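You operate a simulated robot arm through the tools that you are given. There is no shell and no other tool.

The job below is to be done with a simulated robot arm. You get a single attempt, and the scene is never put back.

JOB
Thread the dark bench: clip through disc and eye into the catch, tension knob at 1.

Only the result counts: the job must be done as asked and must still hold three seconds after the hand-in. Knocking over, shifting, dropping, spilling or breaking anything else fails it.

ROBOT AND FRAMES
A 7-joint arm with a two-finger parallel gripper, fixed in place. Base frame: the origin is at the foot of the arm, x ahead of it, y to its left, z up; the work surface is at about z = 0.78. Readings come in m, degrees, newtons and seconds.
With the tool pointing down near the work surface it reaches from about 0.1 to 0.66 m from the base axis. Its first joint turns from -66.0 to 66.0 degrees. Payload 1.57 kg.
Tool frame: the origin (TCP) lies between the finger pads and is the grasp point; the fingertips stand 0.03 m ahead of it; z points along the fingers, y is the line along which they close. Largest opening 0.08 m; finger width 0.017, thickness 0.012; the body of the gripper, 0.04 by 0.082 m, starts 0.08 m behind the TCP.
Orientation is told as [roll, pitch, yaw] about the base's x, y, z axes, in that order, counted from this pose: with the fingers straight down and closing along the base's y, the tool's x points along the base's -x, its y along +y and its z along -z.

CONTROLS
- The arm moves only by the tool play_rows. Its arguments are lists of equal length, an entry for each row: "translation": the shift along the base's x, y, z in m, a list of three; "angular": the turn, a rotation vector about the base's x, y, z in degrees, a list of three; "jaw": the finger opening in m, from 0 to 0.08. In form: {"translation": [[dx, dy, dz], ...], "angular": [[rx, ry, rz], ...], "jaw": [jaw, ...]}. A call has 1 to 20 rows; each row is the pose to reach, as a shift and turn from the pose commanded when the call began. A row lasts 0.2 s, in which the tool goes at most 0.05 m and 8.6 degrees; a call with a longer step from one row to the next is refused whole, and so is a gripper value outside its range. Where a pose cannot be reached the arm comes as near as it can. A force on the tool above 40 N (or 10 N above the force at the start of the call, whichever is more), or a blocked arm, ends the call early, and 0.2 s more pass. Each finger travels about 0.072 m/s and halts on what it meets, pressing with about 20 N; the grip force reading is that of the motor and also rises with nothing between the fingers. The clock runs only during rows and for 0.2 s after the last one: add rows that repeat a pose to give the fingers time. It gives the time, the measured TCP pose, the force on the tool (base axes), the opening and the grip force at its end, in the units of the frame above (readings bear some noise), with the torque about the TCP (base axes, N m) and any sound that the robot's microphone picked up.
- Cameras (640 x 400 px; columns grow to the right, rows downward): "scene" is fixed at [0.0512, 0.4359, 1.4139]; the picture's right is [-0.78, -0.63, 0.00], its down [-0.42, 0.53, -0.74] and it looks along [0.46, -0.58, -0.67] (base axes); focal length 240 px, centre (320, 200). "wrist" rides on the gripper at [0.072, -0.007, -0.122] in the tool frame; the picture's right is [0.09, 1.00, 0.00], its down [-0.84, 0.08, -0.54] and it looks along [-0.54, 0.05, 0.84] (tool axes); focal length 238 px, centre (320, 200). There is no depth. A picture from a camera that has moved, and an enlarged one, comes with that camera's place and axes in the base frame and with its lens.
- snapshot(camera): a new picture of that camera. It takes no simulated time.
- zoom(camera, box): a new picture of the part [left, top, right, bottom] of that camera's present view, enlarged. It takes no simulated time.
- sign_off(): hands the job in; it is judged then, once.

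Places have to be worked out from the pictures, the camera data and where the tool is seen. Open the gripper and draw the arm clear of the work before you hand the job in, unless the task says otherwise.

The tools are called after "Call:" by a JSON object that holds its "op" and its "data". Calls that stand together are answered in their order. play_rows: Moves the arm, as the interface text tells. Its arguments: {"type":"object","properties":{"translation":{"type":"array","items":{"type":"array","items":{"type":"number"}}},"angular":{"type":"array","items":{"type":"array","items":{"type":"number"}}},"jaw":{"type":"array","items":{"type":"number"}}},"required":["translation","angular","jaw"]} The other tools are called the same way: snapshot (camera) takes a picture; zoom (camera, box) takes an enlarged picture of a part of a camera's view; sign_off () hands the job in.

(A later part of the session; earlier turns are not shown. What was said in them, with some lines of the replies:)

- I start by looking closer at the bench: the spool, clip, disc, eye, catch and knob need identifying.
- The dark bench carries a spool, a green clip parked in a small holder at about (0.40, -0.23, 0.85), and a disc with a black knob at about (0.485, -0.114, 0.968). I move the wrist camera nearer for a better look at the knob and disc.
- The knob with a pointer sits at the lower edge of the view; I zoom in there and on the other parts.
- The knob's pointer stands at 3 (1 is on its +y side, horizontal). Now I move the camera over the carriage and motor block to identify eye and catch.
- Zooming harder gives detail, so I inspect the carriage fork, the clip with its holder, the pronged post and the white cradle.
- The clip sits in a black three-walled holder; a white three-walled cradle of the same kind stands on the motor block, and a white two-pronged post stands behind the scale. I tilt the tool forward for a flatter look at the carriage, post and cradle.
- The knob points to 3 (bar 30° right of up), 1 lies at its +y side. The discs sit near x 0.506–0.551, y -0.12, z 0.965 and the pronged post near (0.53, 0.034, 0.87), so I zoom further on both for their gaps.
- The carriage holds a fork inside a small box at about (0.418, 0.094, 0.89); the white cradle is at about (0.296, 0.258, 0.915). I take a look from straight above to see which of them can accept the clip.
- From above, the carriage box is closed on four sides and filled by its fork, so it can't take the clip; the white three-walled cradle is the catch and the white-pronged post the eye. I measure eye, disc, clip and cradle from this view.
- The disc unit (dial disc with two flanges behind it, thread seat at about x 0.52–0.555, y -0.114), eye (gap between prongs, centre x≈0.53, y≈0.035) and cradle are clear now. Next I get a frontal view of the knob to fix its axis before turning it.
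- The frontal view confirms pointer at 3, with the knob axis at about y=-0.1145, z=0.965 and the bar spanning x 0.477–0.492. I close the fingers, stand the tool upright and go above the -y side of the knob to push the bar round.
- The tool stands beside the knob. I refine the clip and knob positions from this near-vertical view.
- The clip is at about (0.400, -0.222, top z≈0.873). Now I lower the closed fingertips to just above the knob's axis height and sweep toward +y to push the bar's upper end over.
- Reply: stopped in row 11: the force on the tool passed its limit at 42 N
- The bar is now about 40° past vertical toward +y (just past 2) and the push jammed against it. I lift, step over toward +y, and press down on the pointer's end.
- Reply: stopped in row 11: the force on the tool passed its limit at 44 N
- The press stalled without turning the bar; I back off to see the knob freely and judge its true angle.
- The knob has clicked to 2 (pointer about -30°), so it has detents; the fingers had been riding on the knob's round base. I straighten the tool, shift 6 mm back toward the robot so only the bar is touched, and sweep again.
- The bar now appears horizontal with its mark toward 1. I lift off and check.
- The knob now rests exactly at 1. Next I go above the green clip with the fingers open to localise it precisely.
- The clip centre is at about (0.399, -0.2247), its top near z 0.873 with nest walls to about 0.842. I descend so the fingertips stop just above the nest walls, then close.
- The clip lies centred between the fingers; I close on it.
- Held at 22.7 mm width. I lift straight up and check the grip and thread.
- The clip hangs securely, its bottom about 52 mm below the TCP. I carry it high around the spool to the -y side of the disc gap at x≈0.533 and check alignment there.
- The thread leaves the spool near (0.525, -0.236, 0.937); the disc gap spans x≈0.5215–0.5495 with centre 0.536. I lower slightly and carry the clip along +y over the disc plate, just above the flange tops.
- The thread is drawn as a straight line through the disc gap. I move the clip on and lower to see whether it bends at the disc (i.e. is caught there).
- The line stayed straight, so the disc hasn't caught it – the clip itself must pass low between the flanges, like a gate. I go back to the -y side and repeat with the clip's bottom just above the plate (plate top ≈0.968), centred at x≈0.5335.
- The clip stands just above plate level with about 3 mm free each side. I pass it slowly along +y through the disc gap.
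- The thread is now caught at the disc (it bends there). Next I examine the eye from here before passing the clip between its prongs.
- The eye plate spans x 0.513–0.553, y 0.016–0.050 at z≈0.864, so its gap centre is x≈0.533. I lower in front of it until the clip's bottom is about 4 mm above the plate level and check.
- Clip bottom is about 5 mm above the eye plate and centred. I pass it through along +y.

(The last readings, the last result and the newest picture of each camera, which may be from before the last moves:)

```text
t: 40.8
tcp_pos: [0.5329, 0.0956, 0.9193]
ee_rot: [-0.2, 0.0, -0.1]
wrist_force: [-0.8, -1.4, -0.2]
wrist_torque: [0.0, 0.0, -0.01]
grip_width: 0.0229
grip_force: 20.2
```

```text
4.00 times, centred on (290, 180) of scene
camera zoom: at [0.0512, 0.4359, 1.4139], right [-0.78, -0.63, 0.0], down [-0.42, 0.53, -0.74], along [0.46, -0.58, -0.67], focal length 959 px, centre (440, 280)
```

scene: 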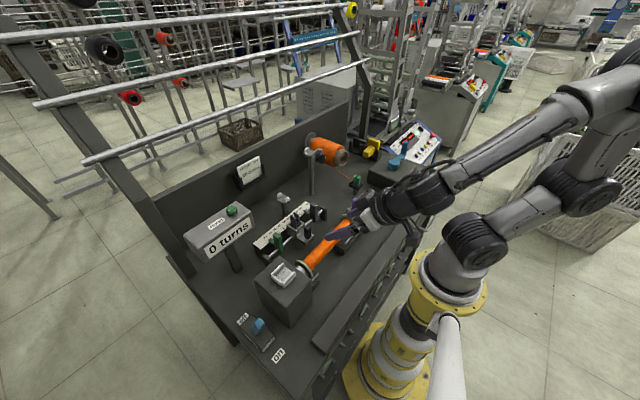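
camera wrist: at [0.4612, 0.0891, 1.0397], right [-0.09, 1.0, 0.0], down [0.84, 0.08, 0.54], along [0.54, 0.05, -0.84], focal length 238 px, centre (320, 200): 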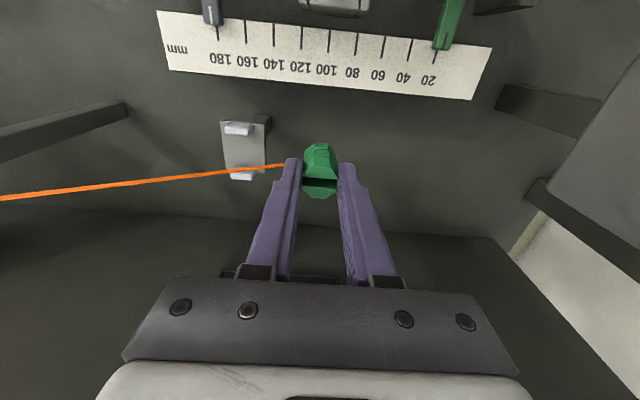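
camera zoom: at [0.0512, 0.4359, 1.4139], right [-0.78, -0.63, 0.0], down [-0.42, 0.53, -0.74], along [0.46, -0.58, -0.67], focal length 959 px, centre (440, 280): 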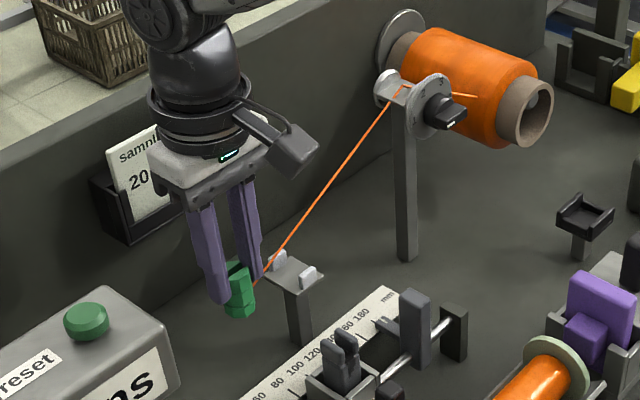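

The thread isn't bent at the eye yet, so the clip likely passed slightly too high. I go back over the eye and find the plate height by gentle lowering between the prongs.

Call:
{"op": "play_rows", "data": {"translation": [[0, 0, 0.03], [0, -0.03, 0.035], [0, -0.063, 0.035], [0, -0.063, 0.02], [0, -0.063, 0.005], [0, -0.063, -0.003], [0, -0.063, -0.005], [0, -0.063, -0.005]], "angular": [[0, 0, 0], [0, 0, 0], [0, 0, 0], [0, 0, 0], [0, 0, 0], [0, 0, 0], [0, 0, 0], [0, 0, 0]], "jaw": [0, 0, 0, 0, 0, 0, 0, 0]}}

Call:
{"op": "zoom", "data": {"camera": "wrist", "box": [260, 100, 380, 220]}}

Call:
{"op": "zoom", "data": {"camera": "scene", "box": [260, 165, 320, 225]}}

```text
t: 42.6
tcp_pos: [0.5339, 0.0314, 0.9134]
ee_rot: [-0.2, 0.0, -0.1]
wrist_force: [0.5, -0.3, 1.3]
wrist_torque: [0.02, -0.03, 0.02]
grip_width: 0.0226
grip_force: 19.8
```

```text
3.33 times, centred on (320, 160) of wrist
camera zoom: at [0.4619, 0.0253, 1.0343], right [-0.09, 1.0, 0.0], down [0.84, 0.08, 0.54], along [0.54, 0.05, -0.84], focal length 794 px, centre (320, 333)
```

zoom: 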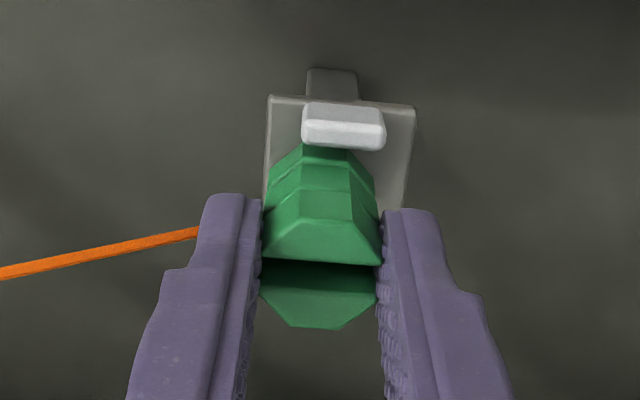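

```text
6.67 times, centred on (290, 195) of scene
camera zoom: at [0.0511, 0.4359, 1.4139], right [-0.78, -0.63, 0.0], down [-0.42, 0.53, -0.74], along [0.46, -0.58, -0.67], focal length 1598 px, centre (520, 233)
```

zoom: 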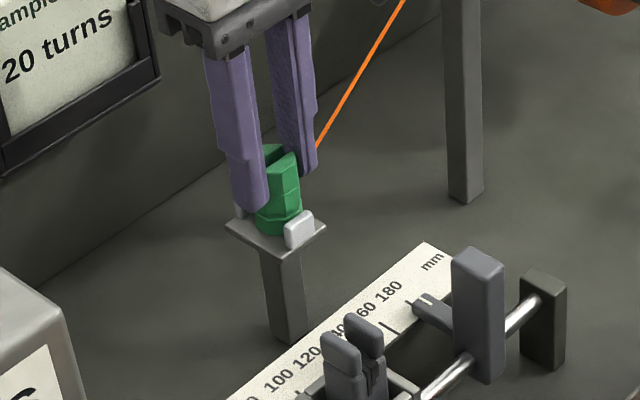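

Call:
{"op": "play_rows", "data": {"translation": [[0, 0, -0.001], [0, 0, -0.002], [0, 0, -0.002]], "angular": [[0, 0, 0], [0, 0, 0], [0, 0, 0]], "jaw": [0, 0, 0]}}

```text
t: 43.4
tcp_pos: [0.5346, 0.0311, 0.9131]
ee_rot: [0.0, -0.1, -0.1]
wrist_force: [-2.8, 0.8, 12.3]
wrist_torque: [0.02, 0.11, 0.03]
grip_width: 0.0226
grip_force: 19.9
```

Contact with the plate (12 N) at TCP z≈0.913. I raise 1.5 mm, go back out to -y, and pass through +y skimming the plate.

Call:
{"op": "play_rows", "data": {"translation": [[0, 0, 0.003], [0, -0.02, 0.003], [0, -0.045, 0.003], [0, -0.065, 0.003], [0, -0.065, 0.003], [0, -0.05, 0.003], [0, -0.035, 0.003], [0, -0.025, 0.003], [0, -0.015, 0.003], [0, -0.005, 0.003], [0, 0.005, 0.003], [0, 0.015, 0.003], [0, 0.025, 0.003], [0, 0.035, 0.003], [0, 0.05, 0.003], [0, 0.065, 0.003], [0, 0.065, 0.003]], "angular": [[0, 0, 0], [0, 0, 0], [0, 0, 0], [0, 0, 0], [0, 0, 0], [0, 0, 0], [0, 0, 0], [0, 0, 0], [0, 0, 0], [0, 0, 0], [0, 0, 0], [0, 0, 0], [0, 0, 0], [0, 0, 0], [0, 0, 0], [0, 0, 0], [0, 0, 0]], "jaw": [0, 0, 0, 0, 0, 0, 0, 0, 0, 0, 0, 0, 0, 0, 0, 0, 0]}}

Call:
{"op": "zoom", "data": {"camera": "wrist", "box": [140, 80, 360, 240]}}

Call:
{"op": "zoom", "data": {"camera": "scene", "box": [250, 130, 340, 220]}}

```text
t: 47.0
tcp_pos: [0.534, 0.0978, 0.9145]
ee_rot: [0.0, 0.0, -0.1]
wrist_force: [0.6, 0.0, 0.1]
wrist_torque: [0.01, 0.0, -0.01]
grip_width: 0.0227
grip_force: 20.1
```

```text
2.50 times, centred on (250, 160) of wrist
camera zoom: at [0.461, 0.0913, 1.0358], right [-0.09, 1.0, 0.0], down [0.84, 0.08, 0.54], along [0.54, 0.05, -0.84], focal length 596 px, centre (495, 300)
```

zoom: 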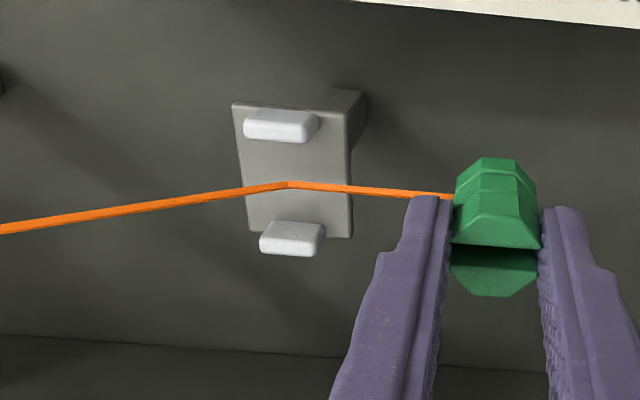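

```text
4.44 times, centred on (295, 175) of scene
camera zoom: at [0.0512, 0.4359, 1.4139], right [-0.78, -0.63, 0.0], down [-0.42, 0.53, -0.74], along [0.46, -0.58, -0.67], focal length 1066 px, centre (431, 311)
```

zoom: 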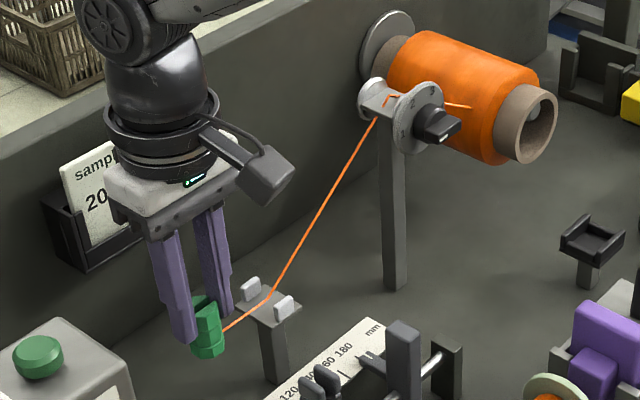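

The eye has caught the thread too. I now raise the clip and carry it over to the -y side of the white cradle on the motor block, keeping clear of the carriage fork and counter box.

Call:
{"op": "play_rows", "data": {"translation": [[0, 0, 0.045], [0, 0, 0.085], [-0.035, 0.01, 0.095], [-0.075, 0.025, 0.095], [-0.115, 0.04, 0.095], [-0.155, 0.06, 0.095], [-0.195, 0.075, 0.095], [-0.235, 0.085, 0.095], [-0.238, 0.085, 0.095], [-0.238, 0.085, 0.095]], "angular": [[0, 0, 0], [0, 0, 0], [0, 0, 0], [0, 0, 0], [0, 0, 0], [0, 0, 0], [0, 0, 0], [0, 0, 0], [0, 0, 0], [0, 0, 0]], "jaw": [0, 0, 0, 0, 0, 0, 0, 0, 0, 0]}}

Call:
{"op": "snapshot", "data": {"camera": "wrist"}}

Call:
{"op": "zoom", "data": {"camera": "wrist", "box": [280, 80, 460, 220]}}

Call:
{"op": "snapshot", "data": {"camera": "scene"}}

Call:
{"op": "zoom", "data": {"camera": "scene", "box": [240, 210, 330, 300]}}

```text
t: 49.2
tcp_pos: [0.2954, 0.1816, 1.0096]
ee_rot: [0.0, 0.0, -0.1]
wrist_force: [0.1, 0.3, -0.5]
wrist_torque: [0.0, -0.02, 0.03]
grip_width: 0.0229
grip_force: 20.0
```

```text
taken
camera wrist: at [0.2225, 0.1752, 1.1313], right [-0.09, 1.0, 0.0], down [0.84, 0.08, 0.54], along [0.54, 0.05, -0.84], focal length 238 px, centre (320, 200)
```

wrist: 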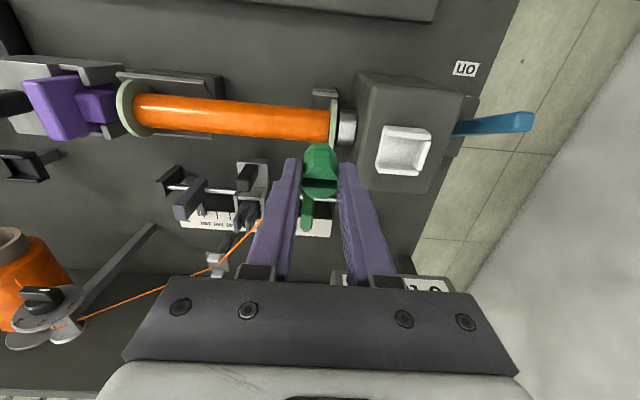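

```text
2.86 times, centred on (370, 150) of wrist
camera zoom: at [0.2225, 0.1752, 1.1313], right [-0.09, 1.0, 0.0], down [0.84, 0.08, 0.54], along [0.54, 0.05, -0.84], focal length 681 px, centre (177, 343)
```

zoom: 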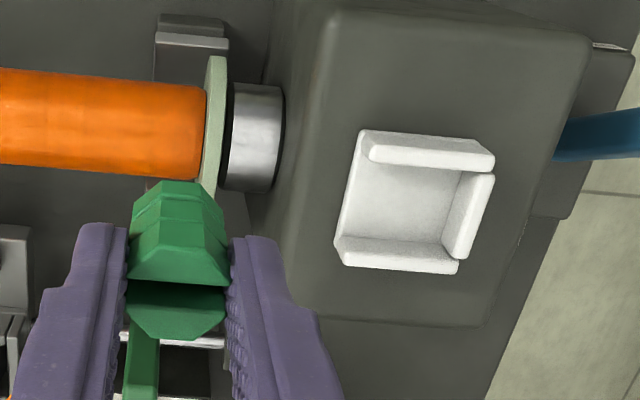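

```text
taken
```

scene: 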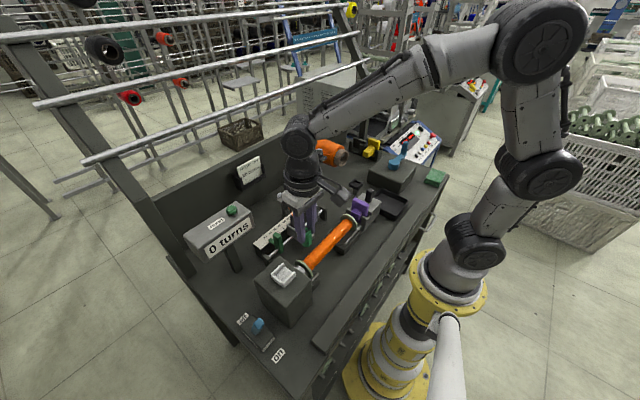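

```text
4.44 times, centred on (285, 255) of scene
camera zoom: at [0.0511, 0.4359, 1.4139], right [-0.78, -0.63, 0.0], down [-0.42, 0.53, -0.74], along [0.46, -0.58, -0.67], focal length 1066 px, centre (476, -44)
```

zoom: 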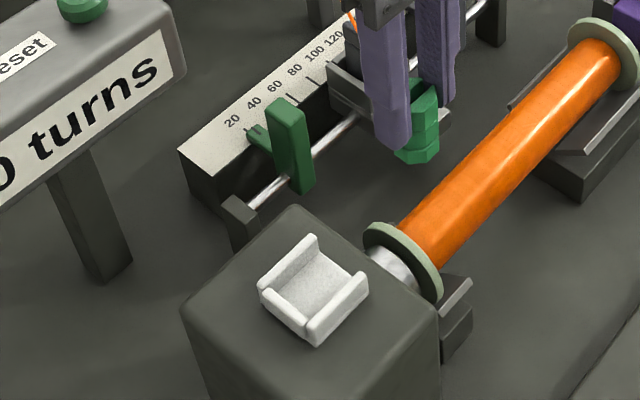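

Thread bends at disc and eye are intact. The cradle floor is centred at about (0.300, 0.257) at z≈0.911 with its mouth toward -y; I lower in front of it and slide the clip in along +y.

Call:
{"op": "play_rows", "data": {"translation": [[0.005, 0.02, -0.02], [0.005, 0.02, -0.0425], [0.005, 0.02, -0.0425], [0.005, 0.032, -0.0425], [0.005, 0.044, -0.0425], [0.005, 0.054, -0.0425], [0.005, 0.064, -0.0425], [0.005, 0.072, -0.0425], [0.005, 0.072, -0.0425]], "angular": [[0, 0, 0], [0, 0, 0], [0, 0, 0], [0, 0, 0], [0, 0, 0], [0, 0, 0], [0, 0, 0], [0, 0, 0], [0, 0, 0]], "jaw": [0, 0, 0, 0, 0, 0, 0, 0, 0]}}

Call:
{"op": "zoom", "data": {"camera": "wrist", "box": [250, 100, 400, 220]}}

Call:
{"op": "zoom", "data": {"camera": "scene", "box": [250, 235, 320, 305]}}

```text
t: 51.2
tcp_pos: [0.3001, 0.2526, 0.9669]
ee_rot: [-0.1, 0.1, -0.1]
wrist_force: [0.1, -0.3, 0.0]
wrist_torque: [-0.01, 0.0, -0.02]
grip_width: 0.0229
grip_force: 19.8
```

```text
3.33 times, centred on (325, 160) of wrist
camera zoom: at [0.228, 0.2468, 1.0881], right [-0.09, 1.0, 0.0], down [0.84, 0.08, 0.54], along [0.54, 0.05, -0.84], focal length 794 px, centre (303, 333)
```

zoom: 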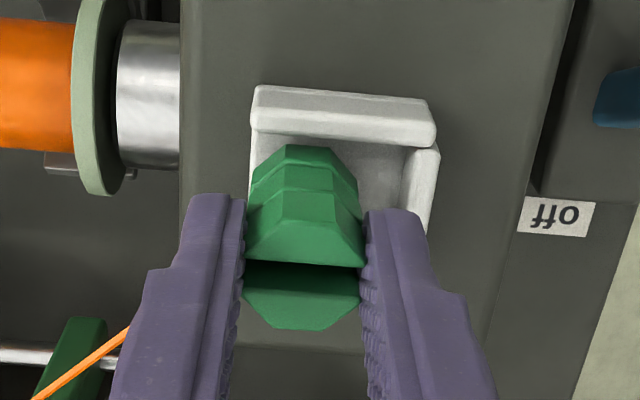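

```text
5.71 times, centred on (285, 270) of scene
camera zoom: at [0.0512, 0.4359, 1.4139], right [-0.78, -0.63, 0.0], down [-0.42, 0.53, -0.74], along [0.46, -0.58, -0.67], focal length 1370 px, centre (520, -200)
```

zoom: 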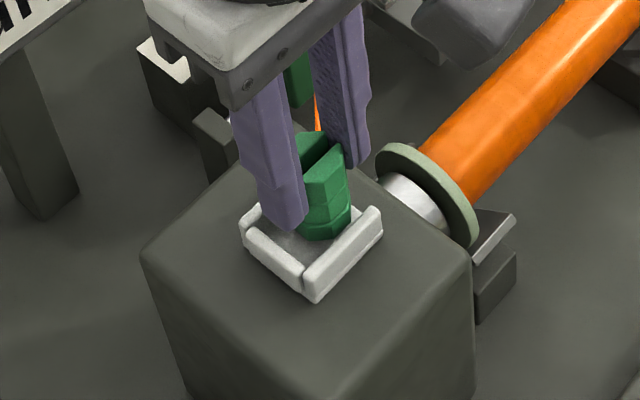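

The clip is between the side walls with about 10 mm left to the rear wall. I move 7 mm further in and lower until it touches the floor.

Call:
{"op": "play_rows", "data": {"translation": [[0, 0.004, 0], [0, 0.007, 0], [0, 0.007, -0.002], [0, 0.007, -0.0035], [0, 0.007, -0.0035]], "angular": [[0, 0, 0], [0, 0, 0], [0, 0, 0], [0, 0, 0], [0, 0, 0]], "jaw": [0, 0, 0, 0, 0]}}

Call:
{"op": "zoom", "data": {"camera": "wrist", "box": [250, 100, 400, 220]}}

Call:
{"op": "zoom", "data": {"camera": "scene", "box": [250, 235, 320, 305]}}

```text
t: 52.4
tcp_pos: [0.3008, 0.2608, 0.9642]
ee_rot: [0.0, 0.0, 0.0]
wrist_force: [1.1, -0.4, 0.5]
wrist_torque: [-0.01, -0.02, 0.05]
grip_width: 0.0229
grip_force: 19.8
```

```text
3.33 times, centred on (325, 160) of wrist
camera zoom: at [0.2282, 0.2546, 1.0847], right [-0.09, 1.0, 0.0], down [0.84, 0.08, 0.54], along [0.54, 0.05, -0.84], focal length 794 px, centre (303, 333)
```

zoom: 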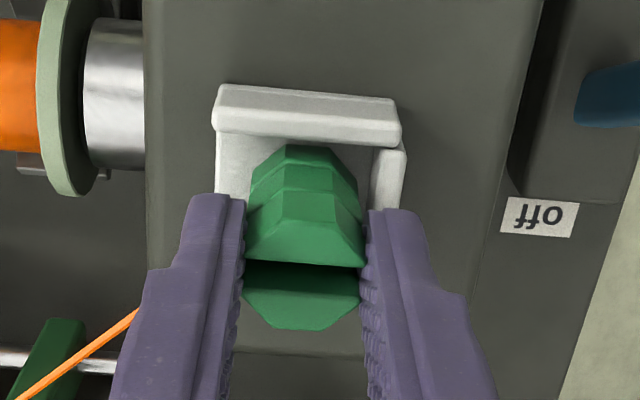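

```text
5.71 times, centred on (285, 270) of scene
camera zoom: at [0.0512, 0.4358, 1.4139], right [-0.78, -0.63, 0.0], down [-0.42, 0.53, -0.74], along [0.46, -0.58, -0.67], focal length 1370 px, centre (520, -200)
```

zoom: 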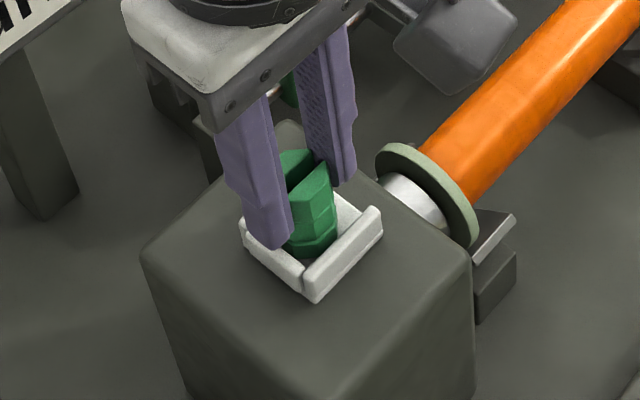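

Call:
{"op": "play_rows", "data": {"translation": [[0, 0, -0.001], [0, 0, -0.002], [0, 0, -0.002]], "angular": [[0, 0, 0], [0, 0, 0], [0, 0, 0]], "jaw": [0, 0, 0]}}

```text
t: 53.2
tcp_pos: [0.3009, 0.2613, 0.9631]
ee_rot: [0.2, -0.1, -0.1]
wrist_force: [-3.2, -1.6, 13.3]
wrist_torque: [-0.1, 0.1, -0.02]
grip_width: 0.0225
grip_force: 19.4
```

The clip touches the cradle floor (13 N). I ease off slightly and open the fingers.

Call:
{"op": "play_rows", "data": {"translation": [[0, 0, 0.001], [0, 0, 0.001], [0, 0, 0.001], [0, 0, 0.001]], "angular": [[0, 0, 0], [0, 0, 0], [0, 0, 0], [0, 0, 0]], "jaw": [0.0, 0.026, 0.035, 0.045]}}

Call:
{"op": "zoom", "data": {"camera": "wrist", "box": [250, 100, 400, 220]}}

Call:
{"op": "zoom", "data": {"camera": "scene", "box": [250, 235, 320, 305]}}

```text
t: 54.2
tcp_pos: [0.3009, 0.2605, 0.9618]
ee_rot: [-0.3, -0.1, -0.1]
wrist_force: [0.4, -0.4, 0.3]
wrist_torque: [0.02, 0.02, -0.03]
grip_width: 0.0451
grip_force: 0.1
```

```text
3.33 times, centred on (325, 160) of wrist
camera zoom: at [0.2283, 0.2543, 1.0832], right [-0.09, 1.0, 0.0], down [0.84, 0.08, 0.54], along [0.54, 0.05, -0.84], focal length 794 px, centre (303, 333)
```

zoom: 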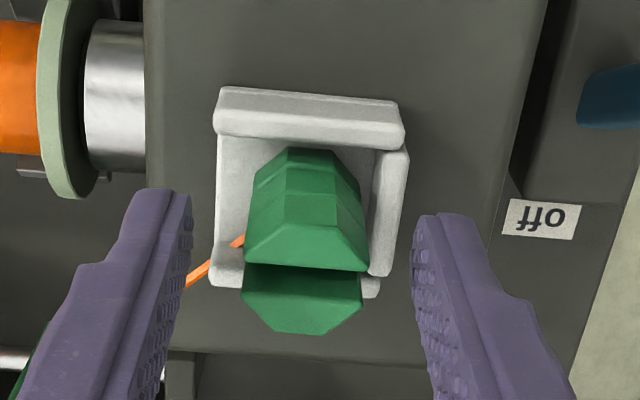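

```text
5.71 times, centred on (285, 270) of scene
camera zoom: at [0.0512, 0.4359, 1.4139], right [-0.78, -0.63, 0.0], down [-0.42, 0.53, -0.74], along [0.46, -0.58, -0.67], focal length 1370 px, centre (520, -200)
```

zoom: 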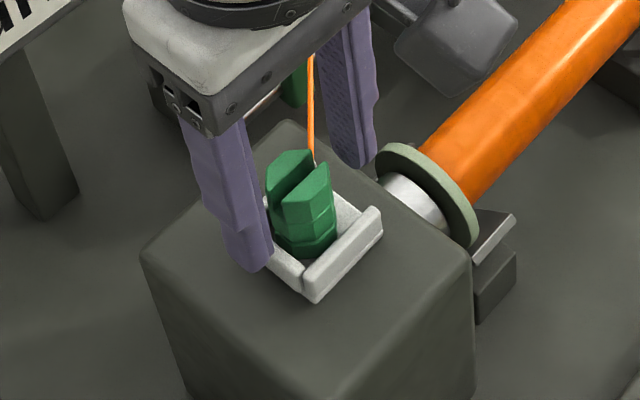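

The clip stands free in the cradle. I lift the open gripper straight up, wait, and check that everything holds.

Call:
{"op": "play_rows", "data": {"translation": [[0, 0, 0.01], [0, 0, 0.03], [0, 0, 0.06], [0, 0, 0.1], [-0.02, -0.02, 0.14], [-0.03, -0.06, 0.17], [-0.03, -0.1, 0.19], [-0.03, -0.14, 0.2], [-0.03, -0.14, 0.2], [-0.03, -0.14, 0.2], [-0.03, -0.14, 0.2], [-0.03, -0.14, 0.2], [-0.03, -0.14, 0.2], [-0.03, -0.14, 0.2]], "angular": [[0, 0, 0], [0, 0, 0], [0, 0, 0], [0, 0, 0], [0, 0, 0], [0, 0, 0], [0, 0, 0], [0, 0, 0], [0, 0, 0], [0, 0, 0], [0, 0, 0], [0, 0, 0], [0, 0, 0], [0, 0, 0]], "jaw": [0.06, 0.07, 0.08, 0.08, 0.08, 0.08, 0.08, 0.08, 0.08, 0.08, 0.08, 0.08, 0.08, 0.08]}}

Call:
{"op": "snapshot", "data": {"camera": "wrist"}}

Call:
{"op": "zoom", "data": {"camera": "scene", "box": [250, 235, 320, 305]}}

Call:
{"op": "zoom", "data": {"camera": "scene", "box": [230, 130, 370, 300]}}

```text
refused: row 6 steps farther than a row can; nothing moved
```

```text
taken
camera wrist: at [0.2283, 0.2543, 1.0832], right [-0.09, 1.0, 0.0], down [0.84, 0.08, 0.54], along [0.54, 0.05, -0.84], focal length 238 px, centre (320, 200)
```

wrist: 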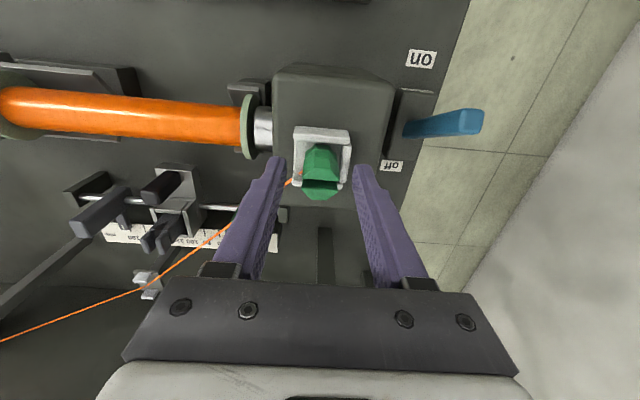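

```text
5.71 times, centred on (285, 270) of scene
camera zoom: at [0.0512, 0.4359, 1.4139], right [-0.78, -0.63, 0.0], down [-0.42, 0.53, -0.74], along [0.46, -0.58, -0.67], focal length 1370 px, centre (520, -200)
```

zoom: 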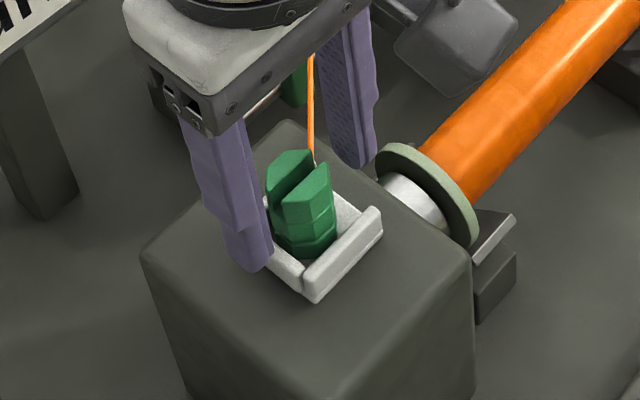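

```text
2.35 times, centred on (300, 215) of scene
camera zoom: at [0.0512, 0.4359, 1.4139], right [-0.78, -0.63, 0.0], down [-0.42, 0.53, -0.74], along [0.46, -0.58, -0.67], focal length 564 px, centre (367, 165)
```

zoom: 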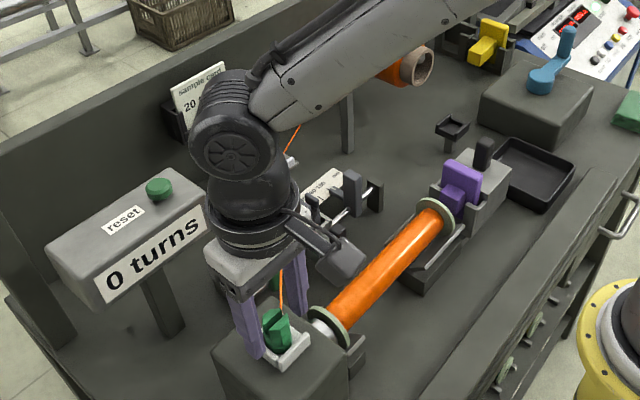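

The retreat was refused for one step that was too long; nothing moved. I repeat it with smaller steps.

Call:
{"op": "play_rows", "data": {"translation": [[0, 0, 0.01], [0, 0, 0.03], [0, 0, 0.06], [0, 0, 0.1], [-0.01, -0.015, 0.14], [-0.02, -0.045, 0.165], [-0.03, -0.08, 0.185], [-0.03, -0.12, 0.2], [-0.03, -0.14, 0.2], [-0.03, -0.14, 0.2], [-0.03, -0.14, 0.2], [-0.03, -0.14, 0.2], [-0.03, -0.14, 0.2], [-0.03, -0.14, 0.2]], "angular": [[0, 0, 0], [0, 0, 0], [0, 0, 0], [0, 0, 0], [0, 0, 0], [0, 0, 0], [0, 0, 0], [0, 0, 0], [0, 0, 0], [0, 0, 0], [0, 0, 0], [0, 0, 0], [0, 0, 0], [0, 0, 0]], "jaw": [0.06, 0.07, 0.08, 0.08, 0.08, 0.08, 0.08, 0.08, 0.08, 0.08, 0.08, 0.08, 0.08, 0.08]}}

Call:
{"op": "snapshot", "data": {"camera": "wrist"}}

Call:
{"op": "zoom", "data": {"camera": "scene", "box": [250, 235, 320, 305]}}

Call:
{"op": "zoom", "data": {"camera": "scene", "box": [230, 130, 370, 300]}}

```text
t: 57.2
tcp_pos: [0.2691, 0.1185, 1.1599]
ee_rot: [-0.1, 0.0, -0.1]
wrist_force: [1.3, 0.0, 0.0]
wrist_torque: [-0.01, -0.03, 0.02]
grip_width: 0.08
grip_force: 0.1
```

```text
taken
camera wrist: at [0.1977, 0.1128, 1.2828], right [-0.09, 1.0, 0.0], down [0.84, 0.08, 0.54], along [0.54, 0.05, -0.84], focal length 238 px, centre (320, 200)
```

wrist: 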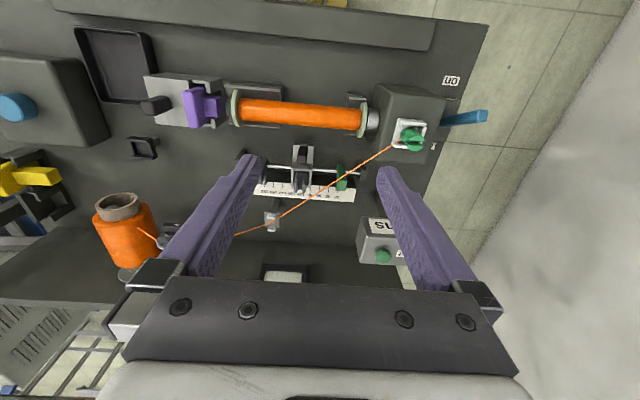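

```text
5.71 times, centred on (285, 270) of scene
camera zoom: at [0.0512, 0.4359, 1.4139], right [-0.78, -0.63, 0.0], down [-0.42, 0.53, -0.74], along [0.46, -0.58, -0.67], focal length 1370 px, centre (520, -200)
```

zoom: 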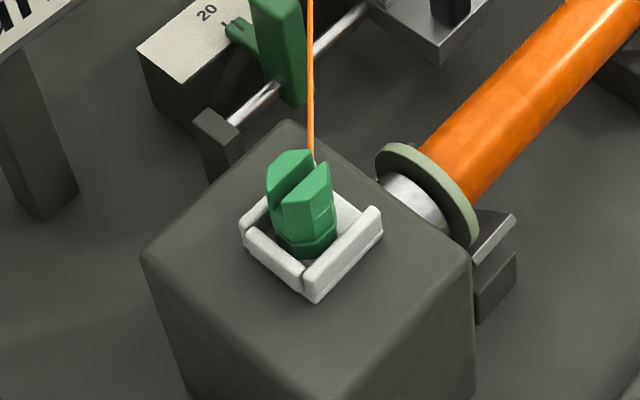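

```text
2.35 times, centred on (300, 215) of scene
camera zoom: at [0.0512, 0.4359, 1.4139], right [-0.78, -0.63, 0.0], down [-0.42, 0.53, -0.74], along [0.46, -0.58, -0.67], focal length 564 px, centre (367, 165)
```

zoom: 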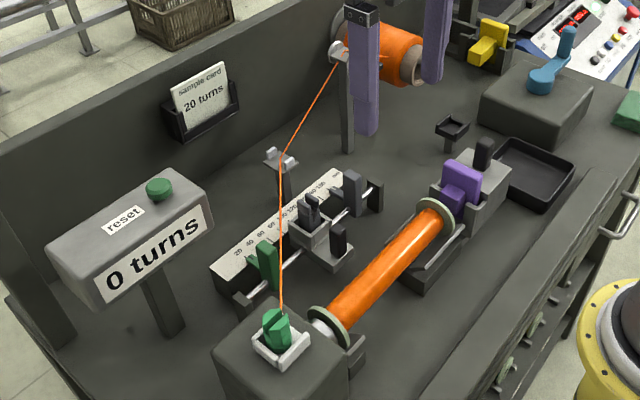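

The thread runs spool → disc → eye → clip in the catch and stays. I draw the arm further clear and verify the knob and disc once more.

Call:
{"op": "play_rows", "data": {"translation": [[0, -0.02, 0.03], [0, -0.04, 0.06], [-0.02, -0.06, 0.06], [-0.04, -0.06, 0.06], [-0.04, -0.06, 0.06], [-0.04, -0.06, 0.06], [-0.04, -0.06, 0.06], [-0.04, -0.06, 0.06], [-0.04, -0.06, 0.06], [-0.04, -0.06, 0.06]], "angular": [[0, 0, 0], [0, 0, 0], [0, 0, 0], [0, 0, 0], [0, 0, 0], [0, 0, 0], [0, 0, 0], [0, 0, 0], [0, 0, 0], [0, 0, 0]], "jaw": [0.08, 0.08, 0.08, 0.08, 0.08, 0.08, 0.08, 0.08, 0.08, 0.08]}}

Call:
{"op": "snapshot", "data": {"camera": "scene"}}

Call:
{"op": "zoom", "data": {"camera": "scene", "box": [296, 130, 346, 180]}}

Call:
{"op": "zoom", "data": {"camera": "scene", "box": [240, 180, 340, 300]}}

```text
t: 59.4
tcp_pos: [0.231, 0.0609, 1.2211]
ee_rot: [-0.2, 0.0, -0.1]
wrist_force: [-0.2, 0.6, 0.5]
wrist_torque: [-0.02, 0.0, -0.01]
grip_width: 0.0798
grip_force: 0.1
```

```text
taken
```

scene: 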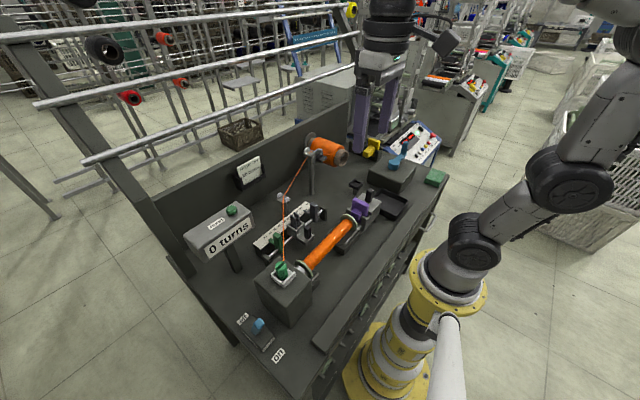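

```text
8.00 times, centred on (321, 155) of scene
camera zoom: at [0.0512, 0.4359, 1.4139], right [-0.78, -0.63, 0.0], down [-0.42, 0.53, -0.74], along [0.46, -0.58, -0.67], focal length 1918 px, centre (312, 560)
```

zoom: 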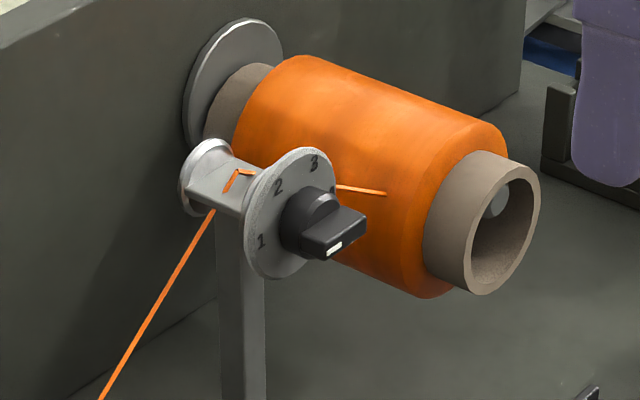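

```text
3.33 times, centred on (290, 240) of scene
camera zoom: at [0.0512, 0.4359, 1.4139], right [-0.78, -0.63, 0.0], down [-0.42, 0.53, -0.74], along [0.46, -0.58, -0.67], focal length 799 px, centre (420, 67)
```

zoom: 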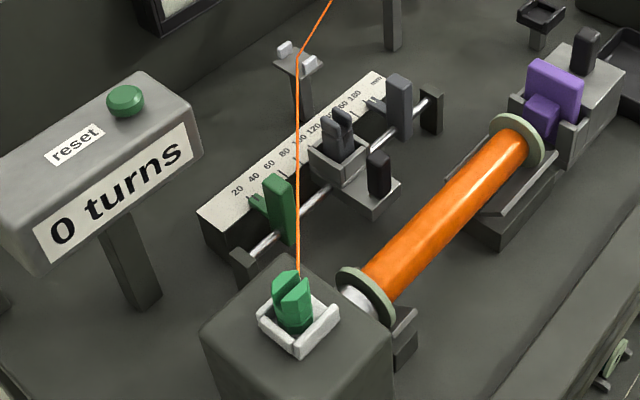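

The knob points to 1, the thread passes through the disc and eye, the clip rests in the catch, the stops and carriage stand where they were, and the arm is clear with open fingers. I hand the job in.

Call:
{"op": "sign_off", "data": {}}

```text
The job is handed in.
```

I threaded the dark bench and handed the job in. The thread runs from the spool over the disc and through the eye, and the clip is seated in the catch. The tension knob is at 1.

- **Knob:** it started at 3. I pushed its bar round with closed fingers, past the click at 2, until it clicked into 1. In the last picture the pointer is level at 1.
- **Disc and eye:** the thread only caught when the clip itself passed low through each gap. The first pass at each was too high, so I repeated both. Pictures after each second pass show the thread bending there.
- **Catch:** the job text did not say which part this was. I took it to be the white three-walled cradle on the motor block, because the box on the carriage is already filled by its fork. The clip stayed in place for about 5 seconds after release, up to hand-in.
- **Other items:** nothing else on the bench looked moved in the final pictures. The arm is clear and the gripper is open.

I have only been told the job is handed in, not whether it passed.
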